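You operate a simulated robot arm through the tools that you are given. There is no shell and no other tool. Be economical: measure what you need, move in short steps, check, and stop when the job is done.

Carry out the task below with a simulated two-armed robot. There is one attempt and no reset: what you move stays moved.

## Task
Air-test the grey coupler and sort it into the green or red tray.
Fine: GOOD on the display: green tray; LEAK: red. Stand it in the tester's cup, shut the clamp, press the green button; vent with the blue one before opening the clamp. Set down upright: what you pick out.

The check looks at the end state, three seconds after you hand in, the way a careful person would. Anything else that was tipped, shoved, dropped, spilled or broken makes it a failure.

## Robot
Two 7-joint arms with two-finger grippers on one trunk, on a base that drives. Base frame: it is fixed to the floor where the robot stands at the start and does not move with it; the origin is under the middle of the robot, x ahead of it, y to its left, z up. Lengths are in cm, angles in rad, forces in N, time in s.
The left shoulder is at the start at [5, 19.1, 114.2], the right one opposite. With the tool pointing down near the work surface each hand reaches from about 10 to 38 cm from the robot's upright axis, wherever it stands, measured 20 degrees to its own side. Places, roughly: back button of the valve block [80, -60, 80]; back dial of the valve block [80, -60, 80]; blue coupler [75, 350, 25]; blue short pipe with a yellow cap (4x4x5 cm) [60, 30, 80]; blue tester button [80, -30, 80]; cap of the blue short pipe [60, 30, 90]; cap of the grey short pipe [60, 40, 90]; cap of the white short pipe [60, 50, 90]; cup of the air tester [60, -20, 80]; front button of the valve block [60, -60, 80]; front dial of the valve block [60, -60, 80]; green tester button [80, -20, 80]; grey short pipe with a yellow cap (4x4x5 cm) [60, 40, 80]; middle button of the valve block [70, -60, 80]; middle dial of the valve block [70, -60, 80]; press slider [70, 30, 80]. Payload 2.69 kg a hand.
The TCP of each hand is the grasp point between the finger pads, 2 cm short of the fingertips. In the tool frame z runs along the fingers and y along their closing line. The gripper opens to 10 cm. The gripper's body begins 6.3 cm behind the TCP.
Orientation is that of the tool frame in the base frame, as a unit quaternion [w, x, y, z]. With the fingers straight down and closing along the base's y, the tool's x points along the base's -x, its y along +y and its z along -z.

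## Interface
- The arms move only by the tool nudge_tool. It takes "left_moves", "right_moves" or both (then of equal length, played together; a hand with none holds still); each is a list of rows, each a list of 7 numbers: the shift along the tool's x, y, z in units of 25 mm (1.0 is 25 mm), then the turn, a rotation vector about the tool's x, y, z in units of 5 degrees (1.0 is 5 degrees), then the gripper command, from -1 (shut) to 1 (fully open), values between in proportion. In form: [[tx, ty, tz, wx, wy, wz, gripper], ...]. A call has 1 to 12 rows; each row shifts and turns the commanded pose from where the row before left it, along the tool's axes as they then stand. A call with a number of a shift or a turn outside -1 to 1 is refused whole. Rows are played at 5 a second. More than 5 cm and 0.15 rad between two rows, or a gripper value outside its range, and nothing of the call is played. Where a pose cannot be reached the arm comes as near as it can. A force on the tool above 40 N (or 10 N above the force at the start of the call, whichever is more), or a blocked arm, ends the call early, and 0.2 s more pass. Each finger travels about 15.3 cm/s and halts on what it meets, pressing with about 33 N; the grip force reading is that of the motor and also rises with nothing between the fingers. The clock runs only during rows and for 0.2 s after the last one: add rows that do not move to give the fingers time. The reply holds the time, the measured pose of the TCP, the force on the tool along the base axes, the opening and the grip force, in the units named above and with some noise, with the torque about the TCP (base axes, N m) and any sound that the robot's microphone picked up.
- Cameras (640 x 400 px; columns grow to the right, rows downward): "scene" is now at [13.23, 0.39, 132.55]; the picture's right is [0.05, -1.00, 0.00], its down [-0.43, -0.02, -0.90] and it looks along [0.90, 0.04, -0.43] (base axes); focal length 214 px, centre (320, 200). "left" rides on the left gripper at [7, 1.9, -9.9] in its tool frame; the picture's right is [-0.26, 0.97, 0.00], its down [-0.75, -0.20, -0.63] and it looks along [-0.61, -0.16, 0.78] (tool axes); focal length 230 px, centre (320, 200). "right" rides on the right gripper at [7, -1.9, -9.9] in its tool frame; the picture's right is [0.26, 0.97, 0.00], its down [-0.75, 0.20, -0.63] and it looks along [-0.61, 0.16, 0.78] (tool axes); focal length 230 px, centre (320, 200). There is no depth. A picture from a camera that has moved, and an enlarged one, comes with that camera's place and axes in the base frame and with its lens.
- grab_frame(camera): a new picture of that camera. The clock stands still meanwhile.
- raise_lower(by): slides the trunk up (or, below 0, down) by that many cm; the arms and the scene camera ride with it, the base frame stays. It gives what a move gives, with no picture.
- base_move(legs): drives the robot by 1 to 6 legs, each [ahead, left, turn to the left] in cm, cm and rad, along the robot's own axes; the way and the turn of a leg run together, so that a leg with both is an arc; at most 150 cm and 3.142 rad a leg. The arms and the cameras ride along, it lands a little off, and it stops where it bumps. It gives what a move gives.
- head_to(pan, tilt): turns the head with the scene camera to pan (to the left, within 1.396 rad either way) and tilt (down, from -0.506 to 1.204), counted from straight ahead of the robot. It gives what a move gives.
- enlarge(camera, box): a new picture of the part [left, top, right, bottom] of that camera's present view, enlarged. The clock stands still meanwhile.
- hand_in(): hands the job in; it is judged then, once.

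Go step by step. Nothing tells you exact positions but the pictures and the camera data: compare them with the known pose of the tool, close in by small moves and look again before you grip or let go. The budget is 120 turns and 100 pictures, counting those below and the enlarged ones. Unless the task says otherwise, let go and move clear before handing in, and close with one line.

The tools are called after ">>>" by a JSON object that holds its "name" and its "arguments". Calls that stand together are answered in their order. nudge_tool: Moves the arms, as the interface text tells. Its arguments: {"type":"object","properties":{"left_moves":{"type":"array","items":{"type":"array","items":{"type":"number"}}},"right_moves":{"type":"array","items":{"type":"array","items":{"type":"number"}}}},"required":[]} The other tools are called the same way: raise_lower (by) slides the trunk up or down; base_move (legs) drives the base; head_to (pan, tilt) turns the head that bears the scene camera; grab_frame (camera) takes a picture; enlarge (camera, box) takes an enlarged picture of a part of a camera's view; hand_in () hands the job in.

At the start:

```text
t: 0.0
left_tool_pos: [44.54, -1.58, 121.86]
left_orientation: [0.0, -0.001, 1.0, 0.0]
left_wrist_force: [-0.7, -0.4, 0.0]
left_ft_torque: [0.0, 0.02, 0.05]
left_opening: 9.99
left_finger_force: 0.0
right_tool_pos: [39.75, -32.74, 121.65]
right_orientation: [0.0, 0.0, 1.0, 0.0]
right_wrist_force: [0.6, -0.9, -0.6]
right_ft_torque: [-0.02, 0.0, 0.04]
right_opening: 9.99
right_finger_force: 0.1
trunk travel left (down, up): [-20.0, 12.3]
robot x, y, heading: [-0.47, -0.14, 0.0]
head pan, tilt: [0.049, 0.442]
```

scene: 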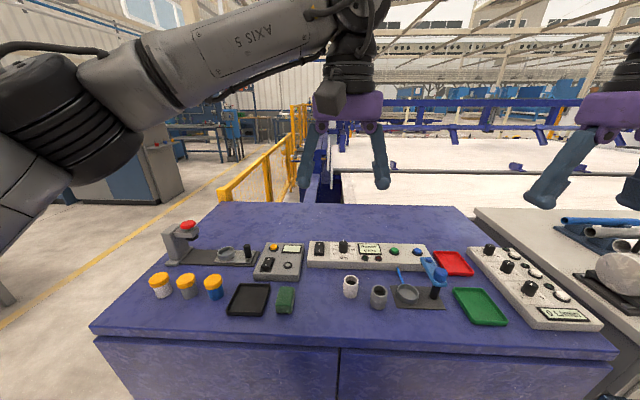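
right: 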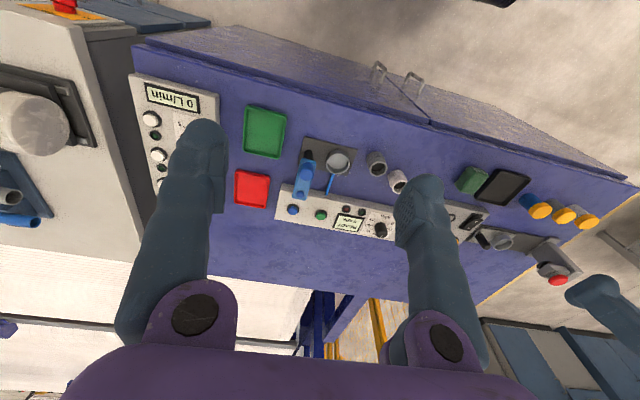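
left: 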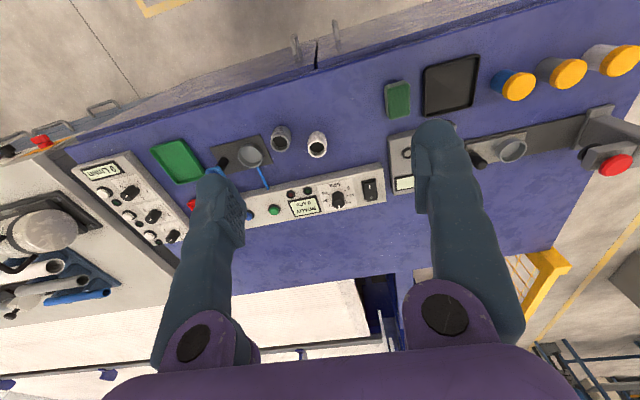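

I see the bench with the air tester right of centre: a grey and a white coupler stand next to the cup, and the green and red trays are to the right. I'll enlarge the tester area first.

>>> {"name": "enlarge", "arguments": {"camera": "scene", "box": [320, 220, 520, 340]}}

>>> {"name": "enlarge", "arguments": {"camera": "right", "box": [220, 90, 460, 250]}}

```text
3.20 times, centred on (420, 280) of scene
camera zoom: at [13.23, 0.39, 132.55], right [0.05, -1.0, 0.0], down [-0.43, -0.02, -0.9], along [0.9, 0.04, -0.43], focal length 686 px, centre (0, -56)
```

zoom: 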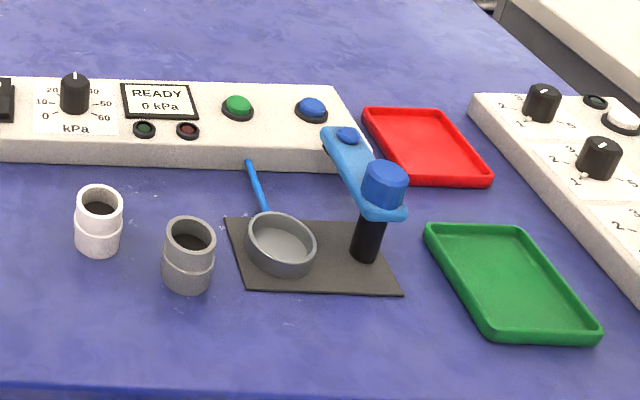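

```text
2.50 times, centred on (340, 170) of right
camera zoom: at [32.72, -34.45, 131.56], right [-0.26, 0.97, 0.0], down [0.75, 0.2, 0.63], along [0.61, 0.16, -0.78], focal length 575 px, centre (270, 275)
```

zoom: 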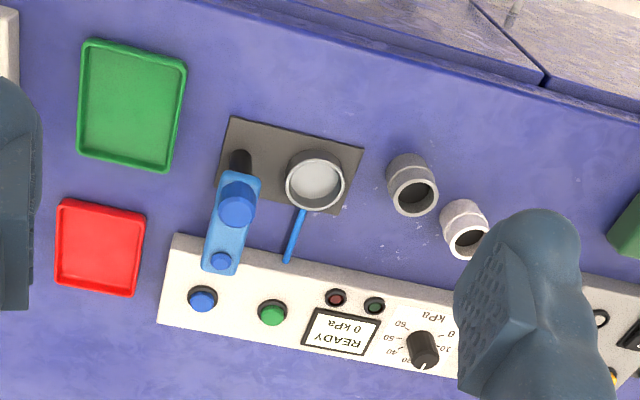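

The grey coupler stands at about (55, -14) and the cup just to its right, both out of reach from here. I'll look down to see how much room there is to drive closer.

>>> {"name": "head_to", "arguments": {"pan": 0, "tilt": 1.15}}

>>> {"name": "grab_frame", "arguments": {"camera": "scene"}}

```text
t: 1.1
left_tool_pos: [44.55, -1.51, 121.83]
left_orientation: [0.0, -0.001, 1.0, 0.0]
left_wrist_force: [0.0, -0.6, -0.1]
left_ft_torque: [0.0, -0.01, 0.0]
left_opening: 9.98
left_finger_force: 0.1
right_tool_pos: [39.7, -32.6, 121.7]
right_orientation: [0.0, 0.0, 1.0, 0.0]
right_wrist_force: [0.7, -0.6, -0.3]
right_ft_torque: [-0.02, -0.01, 0.0]
right_opening: 10.0
right_finger_force: 0.1
trunk travel left (down, up): [-20.0, 12.3]
robot x, y, heading: [0.17, 0.41, -0.001]
head pan, tilt: [0.0, 1.15]
```

```text
94 pictures are left
camera scene: at [9.99, -0.06, 126.94], right [0.0, -1.0, 0.0], down [-0.91, 0.0, -0.41], along [0.41, 0.0, -0.91], focal length 214 px, centre (320, 200)
```

scene: 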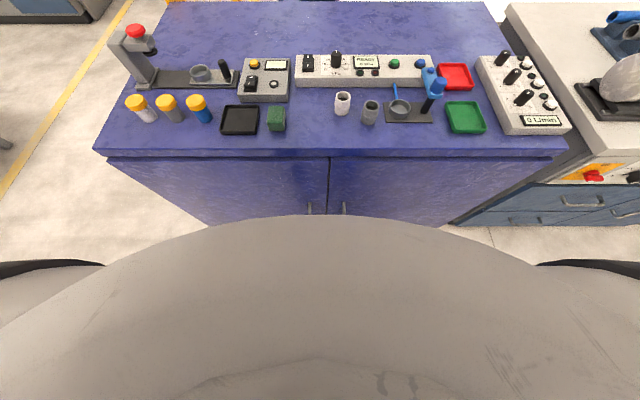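

The bench front is around x = 45. I'll drive ahead in small legs, slightly to the right.

>>> {"name": "base_move", "arguments": {"legs": [[12, -9, 0]]}}

>>> {"name": "base_move", "arguments": {"legs": [[6, 0, 0]]}}

>>> {"name": "grab_frame", "arguments": {"camera": "scene"}}

>>> {"name": "grab_frame", "arguments": {"camera": "right"}}

```text
t: 2.2
left_tool_pos: [48.87, -5.24, 121.87]
left_orientation: [0.0, -0.005, 1.0, 0.0]
left_wrist_force: [-0.2, -0.2, 0.2]
left_ft_torque: [0.05, -0.05, 0.0]
left_opening: 9.99
left_finger_force: 0.0
right_tool_pos: [44.31, -36.45, 121.55]
right_orientation: [0.001, -0.002, 1.0, 0.0]
right_wrist_force: [-0.7, -0.2, 0.0]
right_ft_torque: [-0.06, -0.03, -0.01]
right_opening: 10.01
right_finger_force: 0.0
trunk travel left (down, up): [-20.0, 12.3]
robot x, y, heading: [4.31, -4.2, 0.003]
head pan, tilt: [0.0, 1.15]
stopped in leg 1: the robot was blocked; the commanded pose is now the measured one
```

```text
t: 2.9
left_tool_pos: [49.02, -5.13, 121.72]
left_orientation: [-0.001, -0.005, 1.0, 0.0]
left_wrist_force: [0.5, 1.0, 0.5]
left_ft_torque: [0.02, 0.01, 0.0]
left_opening: 9.99
left_finger_force: 0.1
right_tool_pos: [44.37, -36.26, 121.61]
right_orientation: [-0.001, -0.002, 1.0, 0.0]
right_wrist_force: [0.1, 0.0, -0.6]
right_ft_torque: [0.02, 0.01, 0.0]
right_opening: 10.01
right_finger_force: 0.0
trunk travel left (down, up): [-20.0, 12.3]
robot x, y, heading: [4.49, -4.18, 0.009]
head pan, tilt: [0.0, 1.15]
stopped in leg 1: the robot was blocked; the commanded pose is now the measured one
```

```text
93 pictures are left
camera scene: at [14.44, -3.93, 126.93], right [0.01, -1.0, 0.0], down [-0.91, -0.01, -0.41], along [0.41, 0.0, -0.91], focal length 214 px, centre (320, 200)
```

scene: 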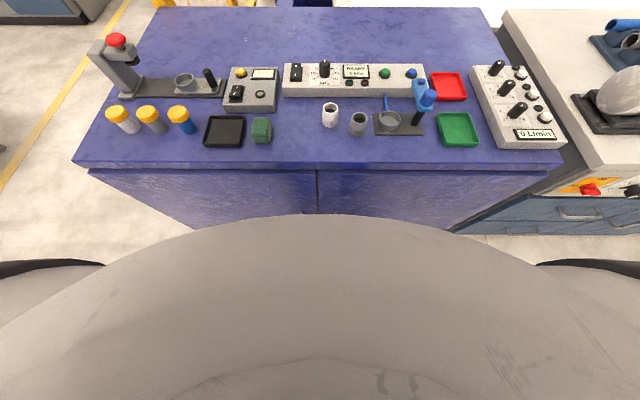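

```text
92 pictures are left
camera right: at [37.43, -38.18, 131.53], right [-0.26, 0.96, 0.0], down [0.75, 0.2, 0.63], along [0.61, 0.17, -0.78], focal length 230 px, centre (320, 200)
```

right: 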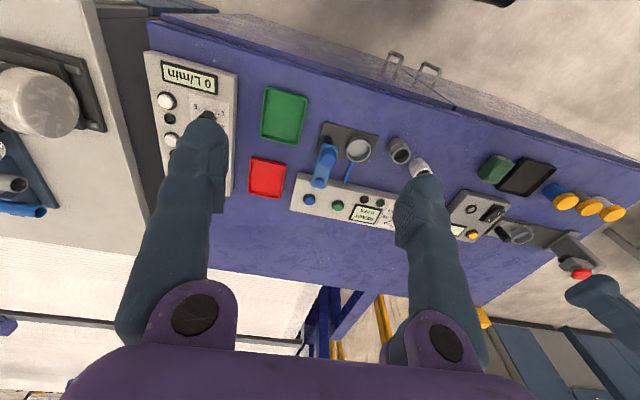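

The base is blocked by the bench at x≈4.5. Lowering the trunk brings the shoulders nearer the wrist height, so I'll do that and then test the forward reach of the right hand.

>>> {"name": "raise_lower", "arguments": {"by": -8}}

>>> {"name": "nudge_tool", "arguments": {"right_moves": [[-1, 0.8, 0, 0, 0, 0, 1], [-1, 0.8, 0, 0, 0, 0, 1], [-1, 0.8, 0, 0, 0, 0, 1], [-1, 0.8, 0, 0, 0, 0, 1], [-1, 0.8, 0, 0, 0, 0, 1], [0, 0, 0, 0, 0, 0, 1], [0, 0, 0, 0, 0, 0, 1]]}}

```text
t: 4.1
left_tool_pos: [48.94, -5.21, 113.81]
left_orientation: [-0.001, -0.005, 1.0, 0.0]
left_wrist_force: [0.1, -0.1, 0.7]
left_ft_torque: [-0.01, 0.0, -0.01]
left_opening: 9.97
left_finger_force: 0.0
right_tool_pos: [44.31, -36.2, 113.54]
right_orientation: [0.0, -0.004, 1.0, 0.0]
right_wrist_force: [-0.3, -0.7, -1.2]
right_ft_torque: [0.01, -0.01, 0.04]
right_opening: 10.02
right_finger_force: 0.1
trunk travel left (down, up): [-12.0, 20.3]
robot x, y, heading: [4.55, -4.26, 0.01]
head pan, tilt: [0.0, 1.15]
```

```text
t: 5.7
left_tool_pos: [49.0, -5.12, 113.71]
left_orientation: [0.0, -0.006, 1.0, 0.0]
left_wrist_force: [0.5, 0.7, 0.2]
left_ft_torque: [-0.01, 0.0, 0.02]
left_opening: 9.99
left_finger_force: 0.2
right_tool_pos: [56.19, -26.61, 113.2]
right_orientation: [0.001, -0.003, 1.0, 0.001]
right_wrist_force: [-0.1, -0.2, -0.2]
right_ft_torque: [0.02, 0.01, 0.02]
right_opening: 10.01
right_finger_force: 0.0
right hand out of reach, approached as far as the arm can: row 5
trunk travel left (down, up): [-12.0, 20.3]
robot x, y, heading: [4.59, -4.13, 0.009]
head pan, tilt: [0.0, 1.15]
```

The right hand reaches x=56 at this height, and the limit should move outward as it goes down. I'll lower it to z≈102 and look.

>>> {"name": "nudge_tool", "arguments": {"right_moves": [[0, 0.5, 1, 0, 0, 0, 1], [0, 0.5, 1, 0, 0, 0, 1], [0, 0.5, 1, 0, 0, 0, 1], [0, 0.5, 1, 0, 0, 0, 1], [-1, 0, 0, 0, 0, 0, 1], [-1, 0, 0, 0, 0, 0, 1], [0, 0, 0, 0, 0, 0, 1]]}}

>>> {"name": "grab_frame", "arguments": {"camera": "right"}}

>>> {"name": "grab_frame", "arguments": {"camera": "scene"}}

```text
t: 7.3
left_tool_pos: [48.96, -5.07, 113.73]
left_orientation: [-0.001, -0.005, 1.0, 0.001]
left_wrist_force: [0.7, -0.1, -0.6]
left_ft_torque: [0.02, -0.02, 0.01]
left_opening: 10.0
left_finger_force: 0.0
right_tool_pos: [58.79, -24.07, 102.6]
right_orientation: [0.001, -0.003, 1.0, 0.0]
right_wrist_force: [0.1, 0.2, 0.0]
right_ft_torque: [0.01, -0.02, 0.03]
right_opening: 10.01
right_finger_force: 0.1
right hand out of reach, approached as far as the arm can: row 5, 6
trunk travel left (down, up): [-12.0, 20.3]
robot x, y, heading: [4.48, -3.86, 0.006]
head pan, tilt: [0.0, 1.15]
```

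```text
91 pictures are left
camera right: at [51.7, -25.96, 112.58], right [-0.26, 0.96, 0.0], down [0.75, 0.2, 0.63], along [0.61, 0.17, -0.78], focal length 230 px, centre (320, 200)
```

right: 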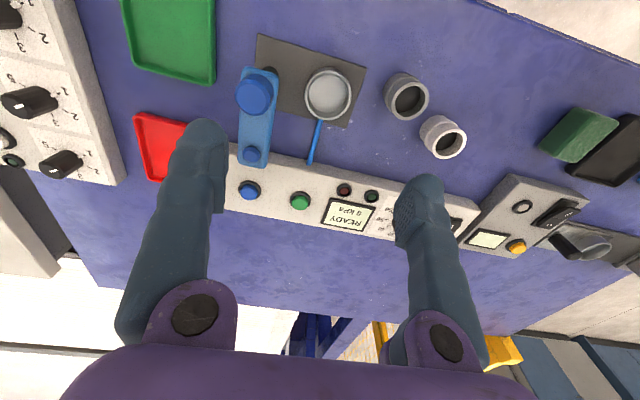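

```text
90 pictures are left
camera scene: at [14.41, -3.91, 118.94], right [0.01, -1.0, 0.0], down [-0.91, -0.01, -0.41], along [0.41, 0.0, -0.91], focal length 214 px, centre (320, 200)
```

scene: 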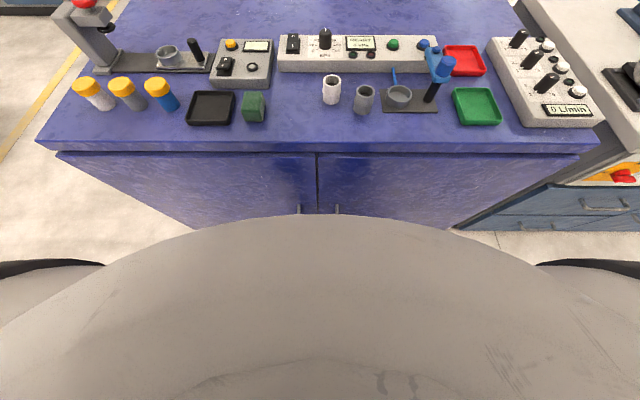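

I place the grey coupler at (56.2, -14.2) with its rim at z≈85, the cup at (58.8, -22.7) and the clamp post at (58.5, -30.4) with its arm pointing back. I'll move above the coupler and turn the hand 90° so the fingers close along x, clear of the white coupler and the post.

>>> {"name": "nudge_tool", "arguments": {"right_moves": [[0.3, 1, 0, 0, 0, 0, 1], [0.3, 1, 0, 0, 0, 0, 1], [0.3, 1, 0, 0, 0, 0, 1], [0.14, 0.95, 0, 0, 0, 0, 1], [0, 0, 0, 0, 0, 1, 1], [0, 0, 0, 0, 0, 1, 1], [0, 0, 0, 0, 0, 1, 1], [0, 0, 0, 0, 0, 1, 1], [0, 0, 0, 0, 0, 1, 1], [0, 0, 0, 0, 0, 1, 1], [0, 0, 0, 0, 0, 1, 1], [0, 0, 0, 0, 0, 1, 1]]}}

>>> {"name": "nudge_tool", "arguments": {"right_moves": [[0, 0, 0, 0, 0, 1, 1], [0, 0, 0, 0, 0, 1, 1], [0, 0, 0, 0, 0, 1, 1], [0, 0, 0, 0, 0, 1, 1], [0, 0, 0, 0, 0, 1, 1], [0, 0, 0, 0, 0, 1, 1], [0, 0, 0, 0, 0, 1, 1], [0, 0, 0, 0, 0, 1, 1], [0, 0, 0, 0, 0, 1, 1], [0, 0, 0, 0, 0, 1, 1], [0, 0, 0, 0, 0, 0, 1]]}}

>>> {"name": "grab_frame", "arguments": {"camera": "right"}}

```text
t: 9.9
left_tool_pos: [49.03, -5.14, 113.85]
left_orientation: [-0.001, -0.007, 1.0, 0.0]
left_wrist_force: [-0.1, 0.5, 0.2]
left_ft_torque: [-0.01, 0.02, 0.02]
left_opening: 9.97
left_finger_force: 0.0
right_tool_pos: [53.11, -19.43, 101.68]
right_orientation: [-0.001, 0.34, 0.94, 0.0]
right_wrist_force: [0.4, -0.1, 0.2]
right_ft_torque: [0.0, 0.02, -0.01]
right_opening: 9.99
right_finger_force: 0.1
right hand out of reach, approached as far as the arm can: row 1, 2, 3, 4
trunk travel left (down, up): [-12.0, 20.3]
robot x, y, heading: [4.5, -4.1, 0.014]
head pan, tilt: [0.0, 1.15]
```

```text
t: 11.5
left_tool_pos: [49.75, -4.56, 113.93]
left_orientation: [0.005, -0.018, 1.0, 0.001]
left_wrist_force: [2.1, 5.3, -0.4]
left_ft_torque: [0.07, -0.06, 0.08]
left_opening: 9.67
left_finger_force: 0.1
right_tool_pos: [52.87, -19.31, 101.77]
right_orientation: [-0.002, 0.596, 0.803, -0.003]
right_wrist_force: [-2.1, -6.0, 1.3]
right_ft_torque: [0.7, -0.12, 0.38]
right_opening: 9.99
right_finger_force: 0.1
trunk travel left (down, up): [-12.0, 20.3]
robot x, y, heading: [4.32, -4.07, 0.01]
head pan, tilt: [0.0, 1.15]
stopped in row 8 (left hand): the force on the tool passed its limit at 45 N (the readings are from after the stop); the commanded pose is now the measured one
```

```text
89 pictures are left
camera right: at [49.11, -13.26, 111.75], right [0.85, 0.53, -0.01], down [0.41, -0.66, 0.63], along [0.33, -0.54, -0.78], focal length 230 px, centre (320, 200)
```

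right: 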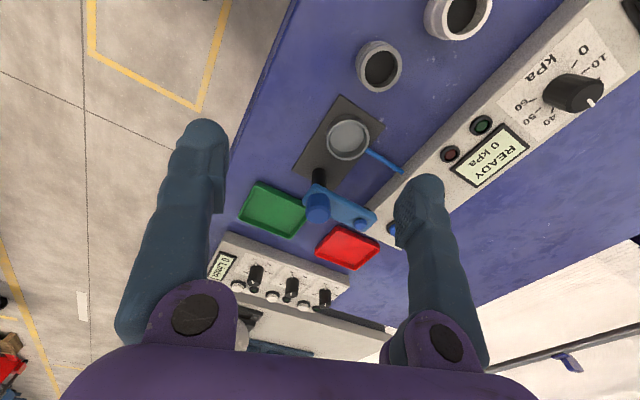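

The left hand was in the way of the right wrist, which touched it lightly. I'll move the left hand clear to the left, then finish the turn.

>>> {"name": "nudge_tool", "arguments": {"left_moves": [[0, 1, 0, 0, 0, 0, 1], [0, 1, 0, 0, 0, 0, 1], [0, 1, 0, 0, 0, 0, 1], [0.5, 1, 0, 0, 0, 0, 1], [0.5, 1, 0, 0, 0, 0, 1], [0.5, 1, 0, 0, 0, 0, 1], [0.5, 1, 0, 0, 0, 0, 1], [0.5, 1, 0, 0, 0, 0, 1], [0.5, 1, 0, 0, 0, 0, 1], [0.5, 1, 0, 0, 0, 0, 1], [0, 0, 0, 0, 0, 0, 1]]}}

>>> {"name": "base_move", "arguments": {"legs": [[-1, 0, 0], [0, 8, 0]]}}

>>> {"name": "raise_lower", "arguments": {"by": -6}}

>>> {"name": "nudge_tool", "arguments": {"right_moves": [[0, 0, 0, 0, 0, 1, 1], [0, 0, 0, 0, 0, 1, 1], [0, 0, 0, 0, 0, 1, 1], [0, 0, 0, 0, 0, 0.6, 1], [0, 0, 0, 0, 0, 0, 1], [0, 0, 0, 0, 0, 0, 1]]}}

```text
t: 13.9
left_tool_pos: [39.98, 19.91, 113.67]
left_orientation: [0.004, -0.016, 1.0, 0.0]
left_wrist_force: [0.4, 0.3, -0.3]
left_ft_torque: [-0.01, -0.02, -0.03]
left_opening: 9.98
left_finger_force: 0.2
right_tool_pos: [52.98, -19.47, 101.68]
right_orientation: [-0.001, 0.596, 0.803, -0.003]
right_wrist_force: [0.7, -0.4, 0.1]
right_ft_torque: [0.02, 0.01, 0.02]
right_opening: 9.99
right_finger_force: 0.0
trunk travel left (down, up): [-12.0, 20.3]
robot x, y, heading: [4.64, -3.68, 0.007]
head pan, tilt: [0.0, 1.15]
```

```text
t: 15.6
left_tool_pos: [38.99, 27.82, 113.75]
left_orientation: [0.006, -0.017, 1.0, 0.0]
left_wrist_force: [0.3, -0.7, -0.2]
left_ft_torque: [-0.03, -0.02, 0.0]
left_opening: 9.99
left_finger_force: 0.2
right_tool_pos: [51.89, -11.33, 101.66]
right_orientation: [-0.002, 0.596, 0.803, -0.003]
right_wrist_force: [-0.2, -0.6, -0.1]
right_ft_torque: [0.02, 0.0, -0.03]
right_opening: 9.99
right_finger_force: 0.0
trunk travel left (down, up): [-12.0, 20.3]
robot x, y, heading: [3.15, 3.8, 0.006]
head pan, tilt: [0.0, 1.15]
```

```text
t: 16.6
left_tool_pos: [38.95, 27.78, 107.72]
left_orientation: [0.006, -0.018, 1.0, 0.0]
left_wrist_force: [0.0, -0.4, 0.3]
left_ft_torque: [-0.03, -0.01, 0.02]
left_opening: 9.98
left_finger_force: 0.0
right_tool_pos: [51.88, -11.42, 95.76]
right_orientation: [-0.002, 0.596, 0.803, -0.003]
right_wrist_force: [-0.1, 0.4, 0.7]
right_ft_torque: [0.03, -0.02, 0.01]
right_opening: 10.02
right_finger_force: 0.1
trunk travel left (down, up): [-6.0, 26.3]
robot x, y, heading: [3.57, 3.8, 0.005]
head pan, tilt: [0.0, 1.15]
```

```text
t: 18.0
left_tool_pos: [38.92, 27.74, 107.75]
left_orientation: [0.005, -0.017, 1.0, 0.0]
left_wrist_force: [0.6, 0.0, 0.2]
left_ft_torque: [-0.03, -0.03, 0.01]
left_opening: 10.01
left_finger_force: 0.0
right_tool_pos: [51.65, -11.51, 95.74]
right_orientation: [0.0, 0.714, 0.7, -0.003]
right_wrist_force: [0.2, -0.2, -0.6]
right_ft_torque: [0.01, 0.01, -0.04]
right_opening: 10.01
right_finger_force: 0.0
trunk travel left (down, up): [-6.0, 26.3]
robot x, y, heading: [3.36, 3.66, 0.004]
head pan, tilt: [0.0, 1.15]
```

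The hand is turned: tool x is now base +y and tool y is base +x. Next I'll move over the coupler and look.

>>> {"name": "nudge_tool", "arguments": {"right_moves": [[-0.54, 0.9, 0, 0, 0, 0, 1], [-0.54, 0.9, 0, 0, 0, 0, 1], [0, 0, 0, 0, 0, 0, 1], [0, 0, 0, 0, 0, 0, 1]]}}

>>> {"name": "grab_frame", "arguments": {"camera": "right"}}

```text
t: 19.0
left_tool_pos: [38.95, 27.75, 107.78]
left_orientation: [0.005, -0.017, 1.0, 0.001]
left_wrist_force: [-0.8, 0.8, 0.2]
left_ft_torque: [0.07, 0.0, -0.01]
left_opening: 10.0
left_finger_force: 0.0
right_tool_pos: [55.78, -14.47, 95.73]
right_orientation: [-0.002, 0.714, 0.7, -0.003]
right_wrist_force: [0.1, 0.3, 0.7]
right_ft_torque: [0.01, -0.01, 0.01]
right_opening: 10.06
right_finger_force: 0.0
right hand out of reach, approached as far as the arm can: row 2
trunk travel left (down, up): [-6.0, 26.3]
robot x, y, heading: [3.48, 3.91, 0.01]
head pan, tilt: [0.0, 1.15]
```

```text
88 pictures are left
camera right: at [54.24, -7.43, 105.69], right [0.97, 0.24, -0.01], down [0.19, -0.75, 0.63], along [0.15, -0.61, -0.78], focal length 230 px, centre (320, 200)
```

right: 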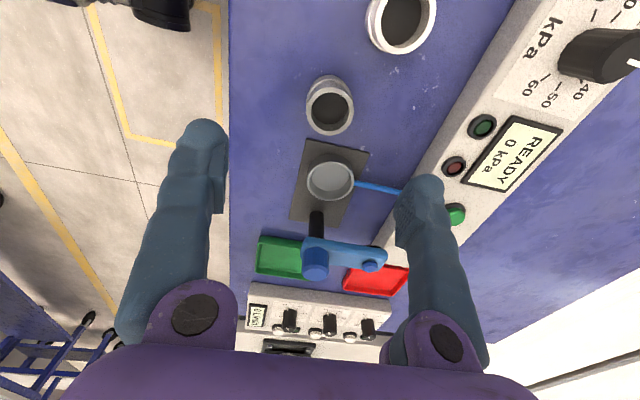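

Reach is just short here. I'll drive up against the bench again and lower the trunk the rest of the way partially; then descend and re-check.

>>> {"name": "base_move", "arguments": {"legs": [[0.8, 0, 0]]}}

>>> {"name": "nudge_tool", "arguments": {"right_moves": [[0, 0, 0.8, 0, 0, 0, 1], [0.2, 0, 0.8, 0, 0, 0, 1], [0.2, 0, 0, 0, 0, 0, 1], [0, 0.3, 0, 0, 0, 0, 1], [0, 0, 0, 0, 0, 0, 1], [0, 0, 0, 0, 0, 0, 1]]}}

>>> {"name": "grab_frame", "arguments": {"camera": "right"}}

```text
t: 19.9
left_tool_pos: [39.57, 27.77, 107.8]
left_orientation: [0.005, -0.017, 1.0, 0.0]
left_wrist_force: [-0.2, -0.9, 0.1]
left_ft_torque: [-0.02, -0.03, -0.02]
left_opening: 10.01
left_finger_force: 0.0
right_tool_pos: [56.44, -14.45, 95.76]
right_orientation: [0.0, 0.714, 0.7, -0.002]
right_wrist_force: [0.2, 0.0, -0.1]
right_ft_torque: [0.0, -0.02, 0.03]
right_opening: 10.02
right_finger_force: 0.0
trunk travel left (down, up): [-6.0, 26.3]
robot x, y, heading: [3.74, 4.02, 0.004]
head pan, tilt: [0.0, 1.15]
stopped in leg 1: the robot was blocked; the commanded pose is now the measured one
```

```text
t: 21.3
left_tool_pos: [39.68, 27.81, 107.75]
left_orientation: [0.005, -0.017, 1.0, 0.0]
left_wrist_force: [0.3, -0.5, 0.4]
left_ft_torque: [0.04, -0.02, 0.01]
left_opening: 9.98
left_finger_force: 0.1
right_tool_pos: [56.71, -14.01, 91.75]
right_orientation: [-0.001, 0.713, 0.701, -0.002]
right_wrist_force: [0.3, -0.3, -1.0]
right_ft_torque: [0.01, -0.04, -0.03]
right_opening: 9.99
right_finger_force: 0.1
right hand out of reach, approached as far as the arm can: row 3, 4
trunk travel left (down, up): [-6.0, 26.3]
robot x, y, heading: [3.73, 3.9, 0.004]
head pan, tilt: [0.0, 1.15]
```

```text
87 pictures are left
camera right: at [55.02, -7.07, 101.67], right [0.97, 0.24, 0.0], down [0.19, -0.75, 0.63], along [0.15, -0.61, -0.78], focal length 230 px, centre (320, 200)
```

right: 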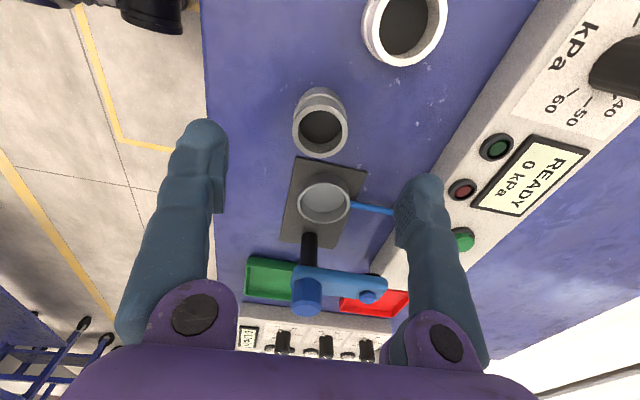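

The coupler is centred between the fingers in x and nearly in y. I'll descend another 4.5 cm and check the height.

>>> {"name": "nudge_tool", "arguments": {"right_moves": [[0, 0, 0.6, 0, 0, 0, 1], [0, 0, 0.6, 0, 0, 0, 1], [0, 0, 0.6, 0, 0, 0, 1], [0, 0, 0, 0, 0, 0, 1], [0, 0, 0, 0, 0, 0, 1]]}}

>>> {"name": "grab_frame", "arguments": {"camera": "right"}}

>>> {"name": "grab_frame", "arguments": {"camera": "scene"}}

```text
t: 22.5
left_tool_pos: [39.63, 27.82, 107.64]
left_orientation: [0.005, -0.018, 1.0, 0.0]
left_wrist_force: [-0.3, -0.4, 0.2]
left_ft_torque: [-0.01, 0.0, 0.01]
left_opening: 9.97
left_finger_force: 0.0
right_tool_pos: [56.53, -14.12, 87.27]
right_orientation: [-0.001, 0.714, 0.701, -0.001]
right_wrist_force: [0.3, -0.4, 0.4]
right_ft_torque: [-0.01, 0.0, 0.0]
right_opening: 10.0
right_finger_force: 0.1
trunk travel left (down, up): [-6.0, 26.3]
robot x, y, heading: [3.79, 3.88, 0.006]
head pan, tilt: [0.0, 1.15]
```

```text
86 pictures are left
camera right: at [54.92, -7.19, 97.26], right [0.97, 0.24, 0.0], down [0.19, -0.75, 0.63], along [0.15, -0.61, -0.78], focal length 230 px, centre (320, 200)
```

right: 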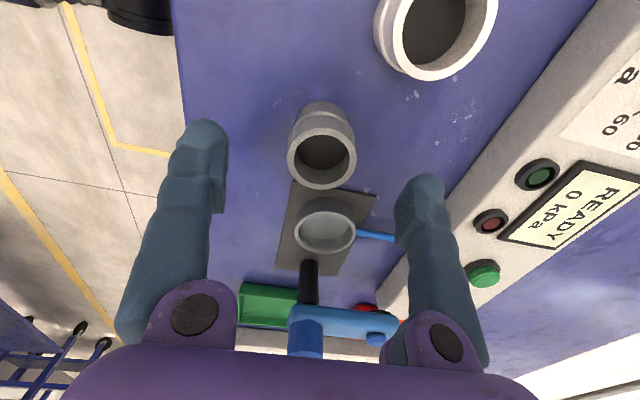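

```text
85 pictures are left
camera scene: at [13.93, 4.01, 112.94], right [0.01, -1.0, 0.0], down [-0.91, -0.01, -0.41], along [0.41, 0.0, -0.91], focal length 214 px, centre (320, 200)
```

scene: 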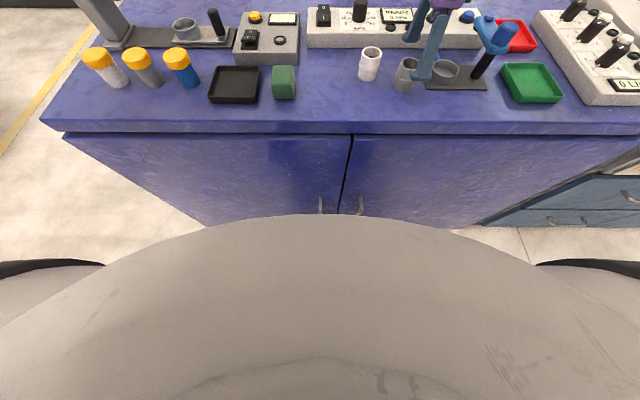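

Rim height is about 84 and the alignment is good. I'll go down until the TCP is level with the rim and close gently.

>>> {"name": "nudge_tool", "arguments": {"right_moves": [[0, 0, 0.6, 0, 0, 0, 1], [0, 0, 0.63, 0, 0, 0, 1], [0, 0, 0, 0, 0, 0, 1], [0, 0, 0, 0, 0, 0, 0.2], [0, 0, 0, 0, 0, 0, 0.2]]}}

>>> {"name": "grab_frame", "arguments": {"camera": "right"}}

>>> {"name": "enlarge", "arguments": {"camera": "scene", "box": [340, 0, 560, 130]}}

```text
t: 23.7
left_tool_pos: [39.44, 27.78, 107.76]
left_orientation: [0.005, -0.018, 1.0, 0.0]
left_wrist_force: [-0.2, -0.2, 0.0]
left_ft_torque: [-0.03, -0.03, 0.0]
left_opening: 10.0
left_finger_force: 0.0
right_tool_pos: [56.29, -14.5, 84.17]
right_orientation: [-0.001, 0.714, 0.7, -0.002]
right_wrist_force: [-0.4, 0.4, 0.3]
right_ft_torque: [-0.02, 0.0, 0.0]
right_opening: 5.99
right_finger_force: 0.0
right hand out of reach, approached as far as the arm can: row 1
trunk travel left (down, up): [-6.0, 26.3]
robot x, y, heading: [3.53, 3.84, 0.005]
head pan, tilt: [0.0, 1.15]
```

```text
84 pictures are left
camera right: at [54.61, -7.53, 94.19], right [0.97, 0.24, 0.0], down [0.19, -0.75, 0.63], along [0.15, -0.61, -0.78], focal length 230 px, centre (320, 200)
```

right: 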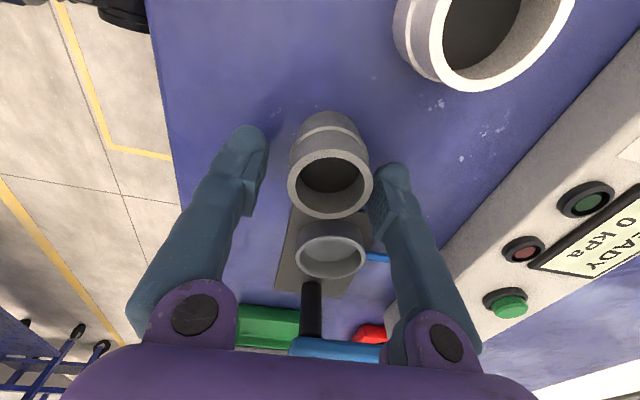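

```text
2.91 times, centred on (450, 65) of scene
camera zoom: at [13.93, 4.01, 112.94], right [0.01, -1.0, 0.0], down [-0.91, -0.01, -0.41], along [0.41, 0.0, -0.91], focal length 624 px, centre (-58, 593)
```

zoom: 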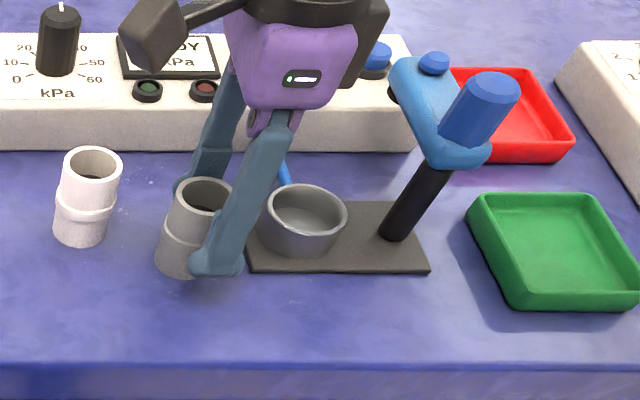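

The coupler sits about 0.5 cm further in x and 0.4 cm to the left of the TCP. I'll correct for that and then close.

>>> {"name": "nudge_tool", "arguments": {"right_moves": [[0.14, 0.2, 0, 0, 0, 0, 0.2], [0, 0, 0, 0, 0, 0, 0.2], [0, 0, 0, 0, 0, 0, 0], [0, 0, 0, 0, 0, 0, -0.2], [0, 0, 0, 0, 0, 0, -0.4], [0, 0, 0, 0, 0, 0, -0.5], [0, 0, 0, 0, 0, 0, -0.5]]}}

>>> {"name": "grab_frame", "arguments": {"camera": "right"}}

```text
t: 25.3
left_tool_pos: [39.62, 27.79, 107.66]
left_orientation: [0.005, -0.018, 1.0, 0.0]
left_wrist_force: [-0.5, -0.3, 0.1]
left_ft_torque: [0.0, 0.03, -0.01]
left_opening: 10.0
left_finger_force: 0.1
right_tool_pos: [56.35, -14.6, 84.24]
right_orientation: [-0.002, 0.714, 0.701, -0.001]
right_wrist_force: [-0.8, -0.6, 0.6]
right_ft_torque: [0.03, -0.01, 0.0]
right_opening: 3.95
right_finger_force: 32.8
right hand out of reach, approached as far as the arm can: row 1
trunk travel left (down, up): [-6.0, 26.3]
robot x, y, heading: [4.46, 4.06, 0.002]
head pan, tilt: [0.0, 1.15]
```

```text
82 pictures are left
camera right: at [54.61, -7.53, 94.19], right [0.97, 0.24, 0.0], down [0.19, -0.75, 0.63], along [0.15, -0.61, -0.78], focal length 230 px, centre (320, 200)
```

right: 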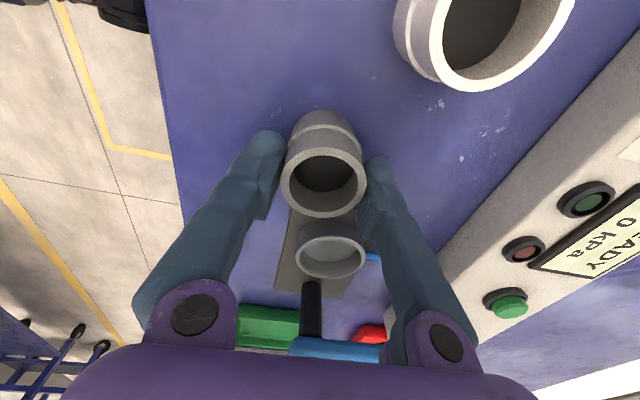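

The coupler is gripped, opening 3.95 cm. I'll lift it with the trunk and check that it comes along. Then I'll back off and turn the robot left, so the right shoulder comes nearer the bench.

>>> {"name": "raise_lower", "arguments": {"by": 16}}

>>> {"name": "grab_frame", "arguments": {"camera": "right"}}

>>> {"name": "base_move", "arguments": {"legs": [[-5, 0, 0], [0, 0, 0.45]]}}

```text
t: 27.1
left_tool_pos: [39.54, 27.81, 123.77]
left_orientation: [0.004, -0.017, 1.0, 0.0]
left_wrist_force: [0.3, -1.2, -0.4]
left_ft_torque: [-0.03, -0.03, -0.01]
left_opening: 9.99
left_finger_force: 0.0
right_tool_pos: [56.27, -14.56, 100.19]
right_orientation: [-0.001, 0.714, 0.7, -0.001]
right_wrist_force: [0.1, 0.3, -0.1]
right_ft_torque: [0.02, -0.03, -0.02]
right_opening: 3.91
right_finger_force: 32.8
trunk travel left (down, up): [-22.0, 10.3]
robot x, y, heading: [3.79, 4.04, 0.004]
head pan, tilt: [0.0, 1.15]
```

```text
81 pictures are left
camera right: at [54.63, -7.53, 110.17], right [0.97, 0.24, 0.0], down [0.19, -0.75, 0.63], along [0.15, -0.61, -0.78], focal length 230 px, centre (320, 200)
```

right: 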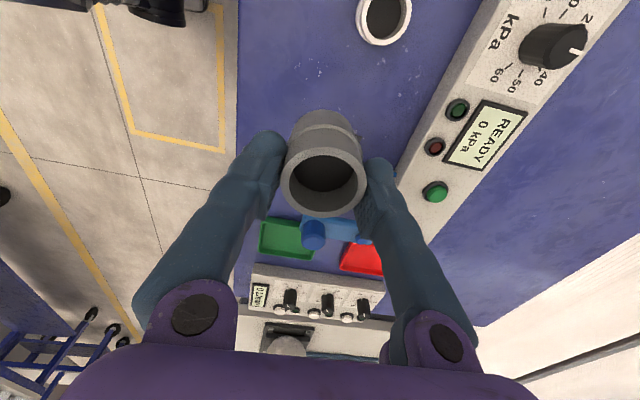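

```text
t: 29.4
left_tool_pos: [20.31, 41.08, 123.81]
left_orientation: [0.004, -0.241, 0.971, 0.001]
left_wrist_force: [-0.1, -0.1, 0.0]
left_ft_torque: [-0.03, 0.01, 0.03]
left_opening: 10.02
left_finger_force: 0.0
right_tool_pos: [54.12, 10.23, 100.14]
right_orientation: [-0.001, 0.538, 0.843, -0.002]
right_wrist_force: [-1.3, 0.7, -0.3]
right_ft_torque: [-0.04, -0.02, 0.0]
right_opening: 3.92
right_finger_force: 33.4
trunk travel left (down, up): [-22.0, 10.3]
robot x, y, heading: [-0.8, 4.1, 0.461]
head pan, tilt: [0.0, 1.15]
```

The coupler is held well. Now I'll slide right along the bench, then ease up to it until contact.

>>> {"name": "base_move", "arguments": {"legs": [[-5.8, -11.65, 0]]}}

>>> {"name": "base_move", "arguments": {"legs": [[6.3, -3.1, 0]]}}

>>> {"name": "grab_frame", "arguments": {"camera": "scene"}}

```text
t: 31.1
left_tool_pos: [20.55, 28.08, 123.8]
left_orientation: [0.005, -0.242, 0.97, 0.001]
left_wrist_force: [-0.4, 0.2, -0.2]
left_ft_torque: [0.0, 0.03, 0.03]
left_opening: 10.01
left_finger_force: 0.1
right_tool_pos: [54.11, -2.8, 100.3]
right_orientation: [-0.002, 0.539, 0.842, -0.002]
right_wrist_force: [-0.2, 0.4, -1.5]
right_ft_torque: [0.03, -0.02, 0.01]
right_opening: 3.93
right_finger_force: 32.7
trunk travel left (down, up): [-22.0, 10.3]
robot x, y, heading: [-1.53, -8.9, 0.461]
head pan, tilt: [0.0, 1.15]
```

```text
t: 32.1
left_tool_pos: [25.34, 28.06, 123.65]
left_orientation: [0.004, -0.242, 0.97, 0.001]
left_wrist_force: [-0.8, -0.4, 2.1]
left_ft_torque: [0.02, -0.03, 0.01]
left_opening: 9.99
left_finger_force: 0.2
right_tool_pos: [59.25, -2.64, 100.32]
right_orientation: [0.0, 0.539, 0.842, -0.001]
right_wrist_force: [-1.0, -0.2, -0.1]
right_ft_torque: [-0.01, -0.07, 0.01]
right_opening: 3.92
right_finger_force: 33.0
trunk travel left (down, up): [-22.0, 10.3]
robot x, y, heading: [4.07, -8.96, 0.461]
head pan, tilt: [0.0, 1.15]
stopped in leg 1: the robot was blocked; the commanded pose is now the measured one
```

```text
80 pictures are left
camera scene: at [12.74, -4.51, 128.95], right [0.44, -0.9, 0.0], down [-0.82, -0.41, -0.41], along [0.37, 0.18, -0.91], focal length 214 px, centre (320, 200)
```

scene: 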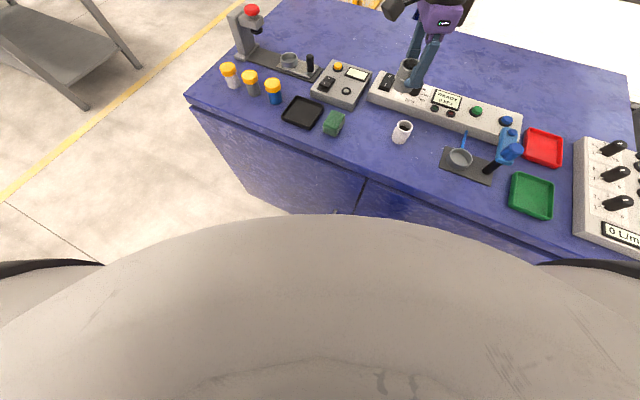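

Now I'll carry the coupler over toward the cup at this height, and turn the head to watch.

>>> {"name": "nudge_tool", "arguments": {"right_moves": [[-0.88, -0.467, 0, 0, 0, 0, -0.5], [-0.88, -0.467, 0, 0, 0, 0, -0.5], [-0.88, -0.467, 0, 0, 0, 0, -0.5], [-0.88, -0.467, 0, 0, 0, 0, -0.5], [-0.88, -0.467, 0, 0, 0, 0, -0.5], [-0.88, -0.467, 0, 0, 0, 0, -0.5], [-0.88, -0.467, 0, 0, 0, 0, -0.5], [0, 0, 0, 0, 0, 0, -0.5], [0, 0, 0, 0, 0, 0, -0.5]]}}

>>> {"name": "head_to", "arguments": {"pan": -0.7, "tilt": 0.75}}

>>> {"name": "grab_frame", "arguments": {"camera": "right"}}

>>> {"name": "grab_frame", "arguments": {"camera": "scene"}}

```text
t: 34.1
left_tool_pos: [25.59, 28.07, 123.69]
left_orientation: [0.003, -0.242, 0.97, 0.002]
left_wrist_force: [0.0, 0.4, 0.3]
left_ft_torque: [-0.01, 0.0, 0.0]
left_opening: 9.99
left_finger_force: 0.0
right_tool_pos: [58.23, -20.13, 100.26]
right_orientation: [-0.001, 0.539, 0.842, -0.002]
right_wrist_force: [0.2, 0.3, -0.3]
right_ft_torque: [0.0, 0.01, 0.01]
right_opening: 3.88
right_finger_force: 32.8
trunk travel left (down, up): [-22.0, 10.3]
robot x, y, heading: [3.81, -9.19, 0.458]
head pan, tilt: [0.0, 1.15]
```

```text
t: 35.2
left_tool_pos: [25.61, 28.08, 123.67]
left_orientation: [0.004, -0.242, 0.97, 0.0]
left_wrist_force: [0.2, -0.7, -0.3]
left_ft_torque: [-0.02, 0.01, 0.0]
left_opening: 10.03
left_finger_force: 0.0
right_tool_pos: [58.24, -20.06, 100.18]
right_orientation: [0.0, 0.539, 0.843, -0.002]
right_wrist_force: [0.5, 0.2, 0.4]
right_ft_torque: [-0.04, 0.0, 0.02]
right_opening: 3.89
right_finger_force: 32.9
trunk travel left (down, up): [-22.0, 10.3]
robot x, y, heading: [3.73, -8.93, 0.46]
head pan, tilt: [-0.7, 0.75]
```

```text
79 pictures are left
camera right: at [53.65, -14.53, 110.14], right [0.77, 0.64, 0.0], down [0.5, -0.6, 0.63], along [0.4, -0.49, -0.78], focal length 230 px, centre (320, 200)
```

right: 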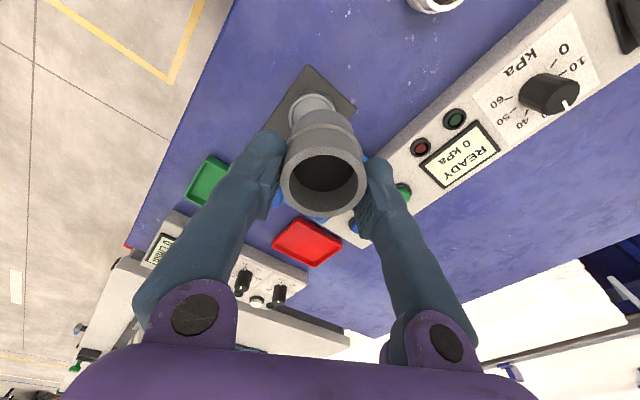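

```text
78 pictures are left
camera scene: at [15.64, -9.11, 131.82], right [-0.24, -0.97, 0.0], down [-0.66, 0.16, -0.73], along [0.71, -0.17, -0.68], focal length 214 px, centre (320, 200)
```

scene: 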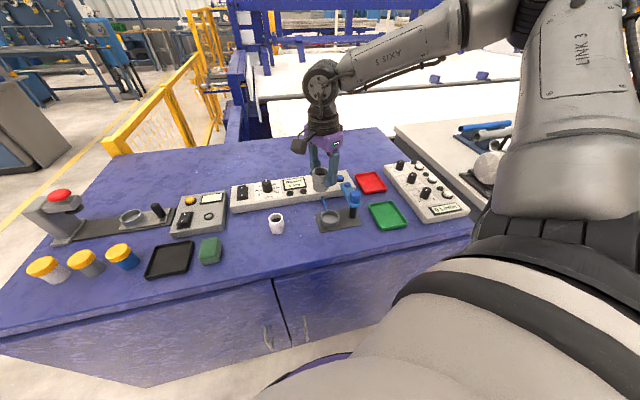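

The cup is at about (58.9, -22.6). I'll align over it and lower the trunk 10.5 cm, which keeps the coupler bottom about 2 cm above the cup rim.

>>> {"name": "nudge_tool", "arguments": {"right_moves": [[-0.55, -0.09, 0, 0, 0, 0, -0.5], [-0.55, -0.085, 0, 0, 0, 0, -0.5], [0, 0, 0, 0, 0, 0, -0.5]]}}

>>> {"name": "raise_lower", "arguments": {"by": -10.5}}

>>> {"name": "grab_frame", "arguments": {"camera": "right"}}

>>> {"name": "enlarge", "arguments": {"camera": "scene", "box": [240, 100, 440, 225]}}

```text
t: 36.0
left_tool_pos: [25.61, 28.1, 123.68]
left_orientation: [0.004, -0.242, 0.97, 0.001]
left_wrist_force: [0.0, 0.1, -0.2]
left_ft_torque: [0.01, 0.05, -0.02]
left_opening: 10.01
left_finger_force: 0.0
right_tool_pos: [59.01, -22.83, 100.31]
right_orientation: [0.0, 0.538, 0.843, -0.001]
right_wrist_force: [0.4, -0.1, -0.4]
right_ft_torque: [-0.02, 0.01, -0.03]
right_opening: 3.89
right_finger_force: 32.8
trunk travel left (down, up): [-22.0, 10.3]
robot x, y, heading: [4.22, -8.72, 0.458]
head pan, tilt: [-0.7, 0.75]
```

```text
t: 37.4
left_tool_pos: [25.58, 28.04, 113.18]
left_orientation: [0.005, -0.241, 0.97, 0.001]
left_wrist_force: [-0.5, 0.4, 0.5]
left_ft_torque: [-0.02, 0.01, 0.01]
left_opening: 10.02
left_finger_force: 0.1
right_tool_pos: [59.12, -22.86, 89.68]
right_orientation: [0.0, 0.539, 0.843, -0.002]
right_wrist_force: [-0.3, -0.6, 0.5]
right_ft_torque: [0.01, -0.01, 0.01]
right_opening: 3.89
right_finger_force: 32.5
trunk travel left (down, up): [-11.5, 20.8]
robot x, y, heading: [4.02, -8.72, 0.465]
head pan, tilt: [-0.7, 0.75]
```

```text
77 pictures are left
camera right: at [54.46, -17.23, 99.67], right [0.77, 0.64, 0.0], down [0.5, -0.6, 0.63], along [0.4, -0.49, -0.78], focal length 230 px, centre (320, 200)
```

right: 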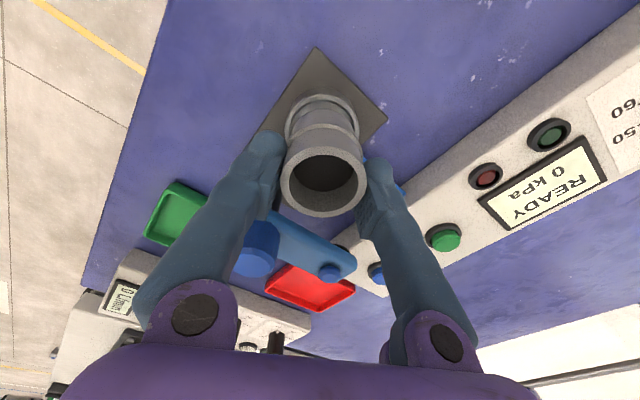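

```text
3.20 times, centred on (340, 162) of scene
camera zoom: at [15.62, -9.13, 121.33], right [-0.24, -0.97, 0.0], down [-0.66, 0.16, -0.73], along [0.71, -0.17, -0.68], focal length 686 px, centre (256, 320)
```

zoom: 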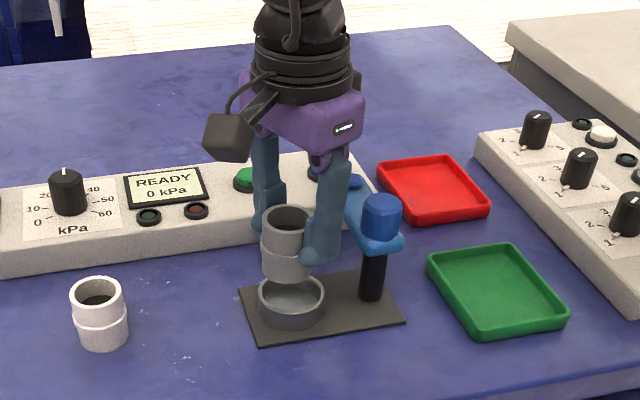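

Alignment looks close; I'll enlarge both views to compare the coupler's base with the cup rim.

>>> {"name": "enlarge", "arguments": {"camera": "right", "box": [260, 60, 400, 150]}}

>>> {"name": "enlarge", "arguments": {"camera": "scene", "box": [305, 155, 375, 205]}}

```text
4.44 times, centred on (330, 105) of right
camera zoom: at [54.46, -17.23, 99.67], right [0.77, 0.64, 0.0], down [0.5, -0.6, 0.63], along [0.4, -0.49, -0.78], focal length 1022 px, centre (276, 622)
```

zoom: 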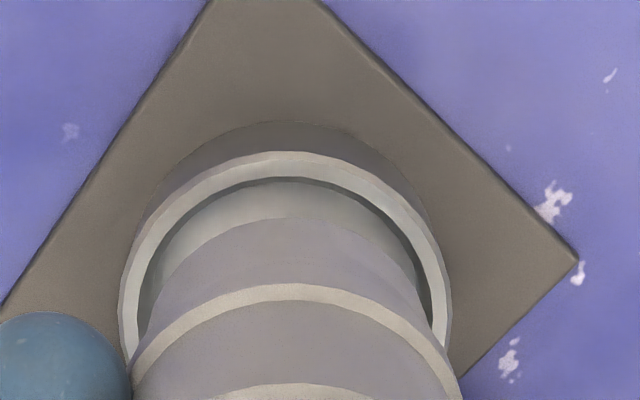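

```text
8.00 times, centred on (340, 180) of scene
camera zoom: at [15.62, -9.13, 121.33], right [-0.24, -0.97, 0.0], down [-0.66, 0.16, -0.73], along [0.71, -0.17, -0.68], focal length 1716 px, centre (160, 360)
```

zoom: 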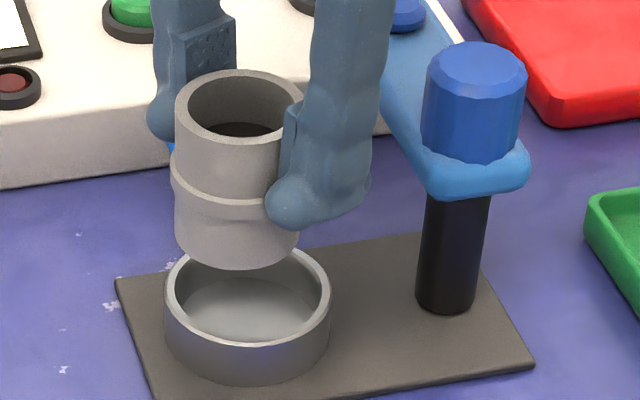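

The coupler needs to go about 0.45 cm toward -y and 0.25 cm toward +x. I'll correct, lower 2 cm and look again.

>>> {"name": "nudge_tool", "arguments": {"right_moves": [[-0.205, 0.016, 0, 0, 0, 0, -0.5], [0, 0, 0, 0, 0, 0, -0.5], [0, 0, 0.3, 0, 0, 0, -0.5], [0, 0, 0.3, 0, 0, 0, -0.5], [0, 0, 0, 0, 0, 0, -0.5]]}}

>>> {"name": "enlarge", "arguments": {"camera": "right", "box": [260, 60, 400, 150]}}

>>> {"name": "enlarge", "arguments": {"camera": "scene", "box": [305, 155, 375, 205]}}

```text
t: 38.6
left_tool_pos: [25.68, 28.1, 113.2]
left_orientation: [0.004, -0.242, 0.97, 0.001]
left_wrist_force: [0.0, -0.6, -0.3]
left_ft_torque: [0.02, -0.05, -0.03]
left_opening: 10.02
left_finger_force: 0.0
right_tool_pos: [59.17, -23.27, 88.24]
right_orientation: [0.0, 0.539, 0.843, -0.001]
right_wrist_force: [-1.3, 0.0, -0.2]
right_ft_torque: [0.0, 0.01, 0.01]
right_opening: 3.86
right_finger_force: 33.3
trunk travel left (down, up): [-11.5, 20.8]
robot x, y, heading: [3.81, -8.84, 0.459]
head pan, tilt: [-0.7, 0.75]
```

```text
4.44 times, centred on (330, 105) of right
camera zoom: at [54.73, -17.72, 98.15], right [0.77, 0.64, 0.0], down [0.5, -0.6, 0.63], along [0.4, -0.49, -0.78], focal length 1022 px, centre (276, 622)
```

zoom: 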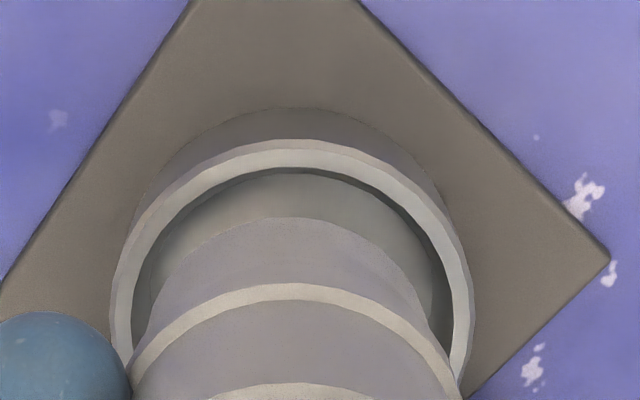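

```text
8.00 times, centred on (340, 180) of scene
camera zoom: at [15.63, -9.12, 121.32], right [-0.24, -0.97, 0.0], down [-0.66, 0.16, -0.73], along [0.71, -0.17, -0.68], focal length 1716 px, centre (160, 360)
```

zoom: 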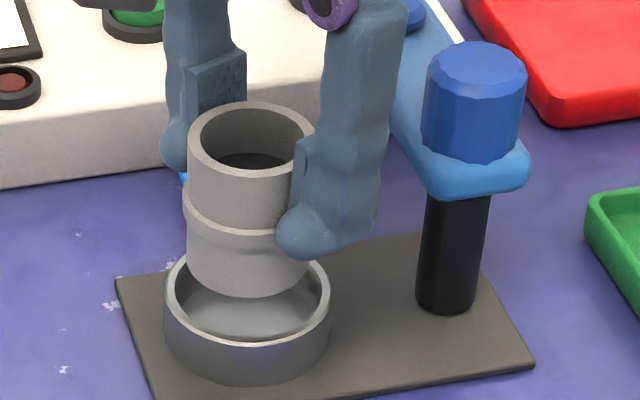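

Now it looks concentric in both views. I'll nudge a hair toward the robot, go down in small steps and watch the force.

>>> {"name": "nudge_tool", "arguments": {"right_moves": [[0.02, -0.05, 0.3, 0, 0, 0, -0.5], [0, 0, 0.3, 0, 0, 0, -0.5], [0, 0, 0, 0, 0, 0, -0.5]]}}

>>> {"name": "enlarge", "arguments": {"camera": "right", "box": [260, 60, 400, 150]}}

>>> {"name": "enlarge", "arguments": {"camera": "scene", "box": [305, 155, 375, 205]}}

```text
t: 39.4
left_tool_pos: [25.58, 28.13, 113.14]
left_orientation: [0.004, -0.242, 0.97, 0.002]
left_wrist_force: [0.5, -0.2, -0.5]
left_ft_torque: [0.03, -0.02, 0.0]
left_opening: 9.99
left_finger_force: 0.1
right_tool_pos: [59.15, -23.28, 86.82]
right_orientation: [0.0, 0.54, 0.842, -0.002]
right_wrist_force: [0.4, -0.2, -0.2]
right_ft_torque: [0.0, -0.02, 0.03]
right_opening: 3.89
right_finger_force: 32.7
trunk travel left (down, up): [-11.5, 20.8]
robot x, y, heading: [3.69, -9.19, 0.462]
head pan, tilt: [-0.7, 0.75]
```

```text
4.44 times, centred on (330, 105) of right
camera zoom: at [54.59, -17.73, 96.73], right [0.77, 0.64, 0.0], down [0.5, -0.6, 0.63], along [0.4, -0.49, -0.78], focal length 1022 px, centre (276, 622)
```

zoom: 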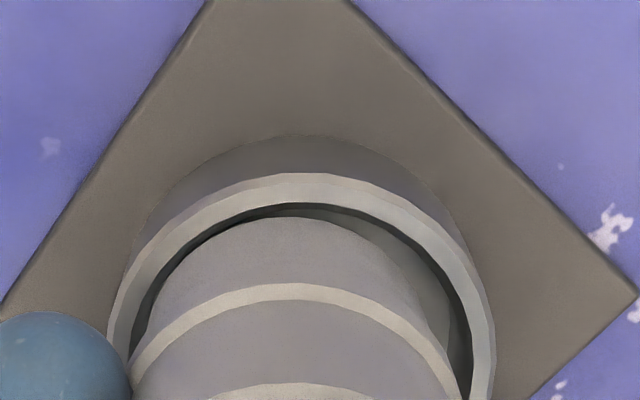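

```text
8.00 times, centred on (340, 180) of scene
camera zoom: at [15.63, -9.12, 121.32], right [-0.24, -0.97, 0.0], down [-0.66, 0.16, -0.73], along [0.71, -0.17, -0.68], focal length 1716 px, centre (160, 360)
```

zoom: 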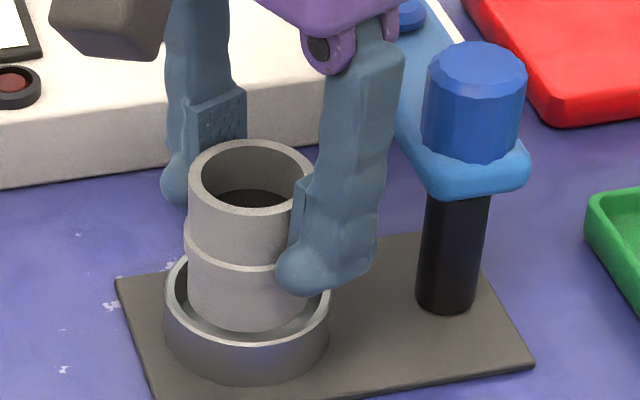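

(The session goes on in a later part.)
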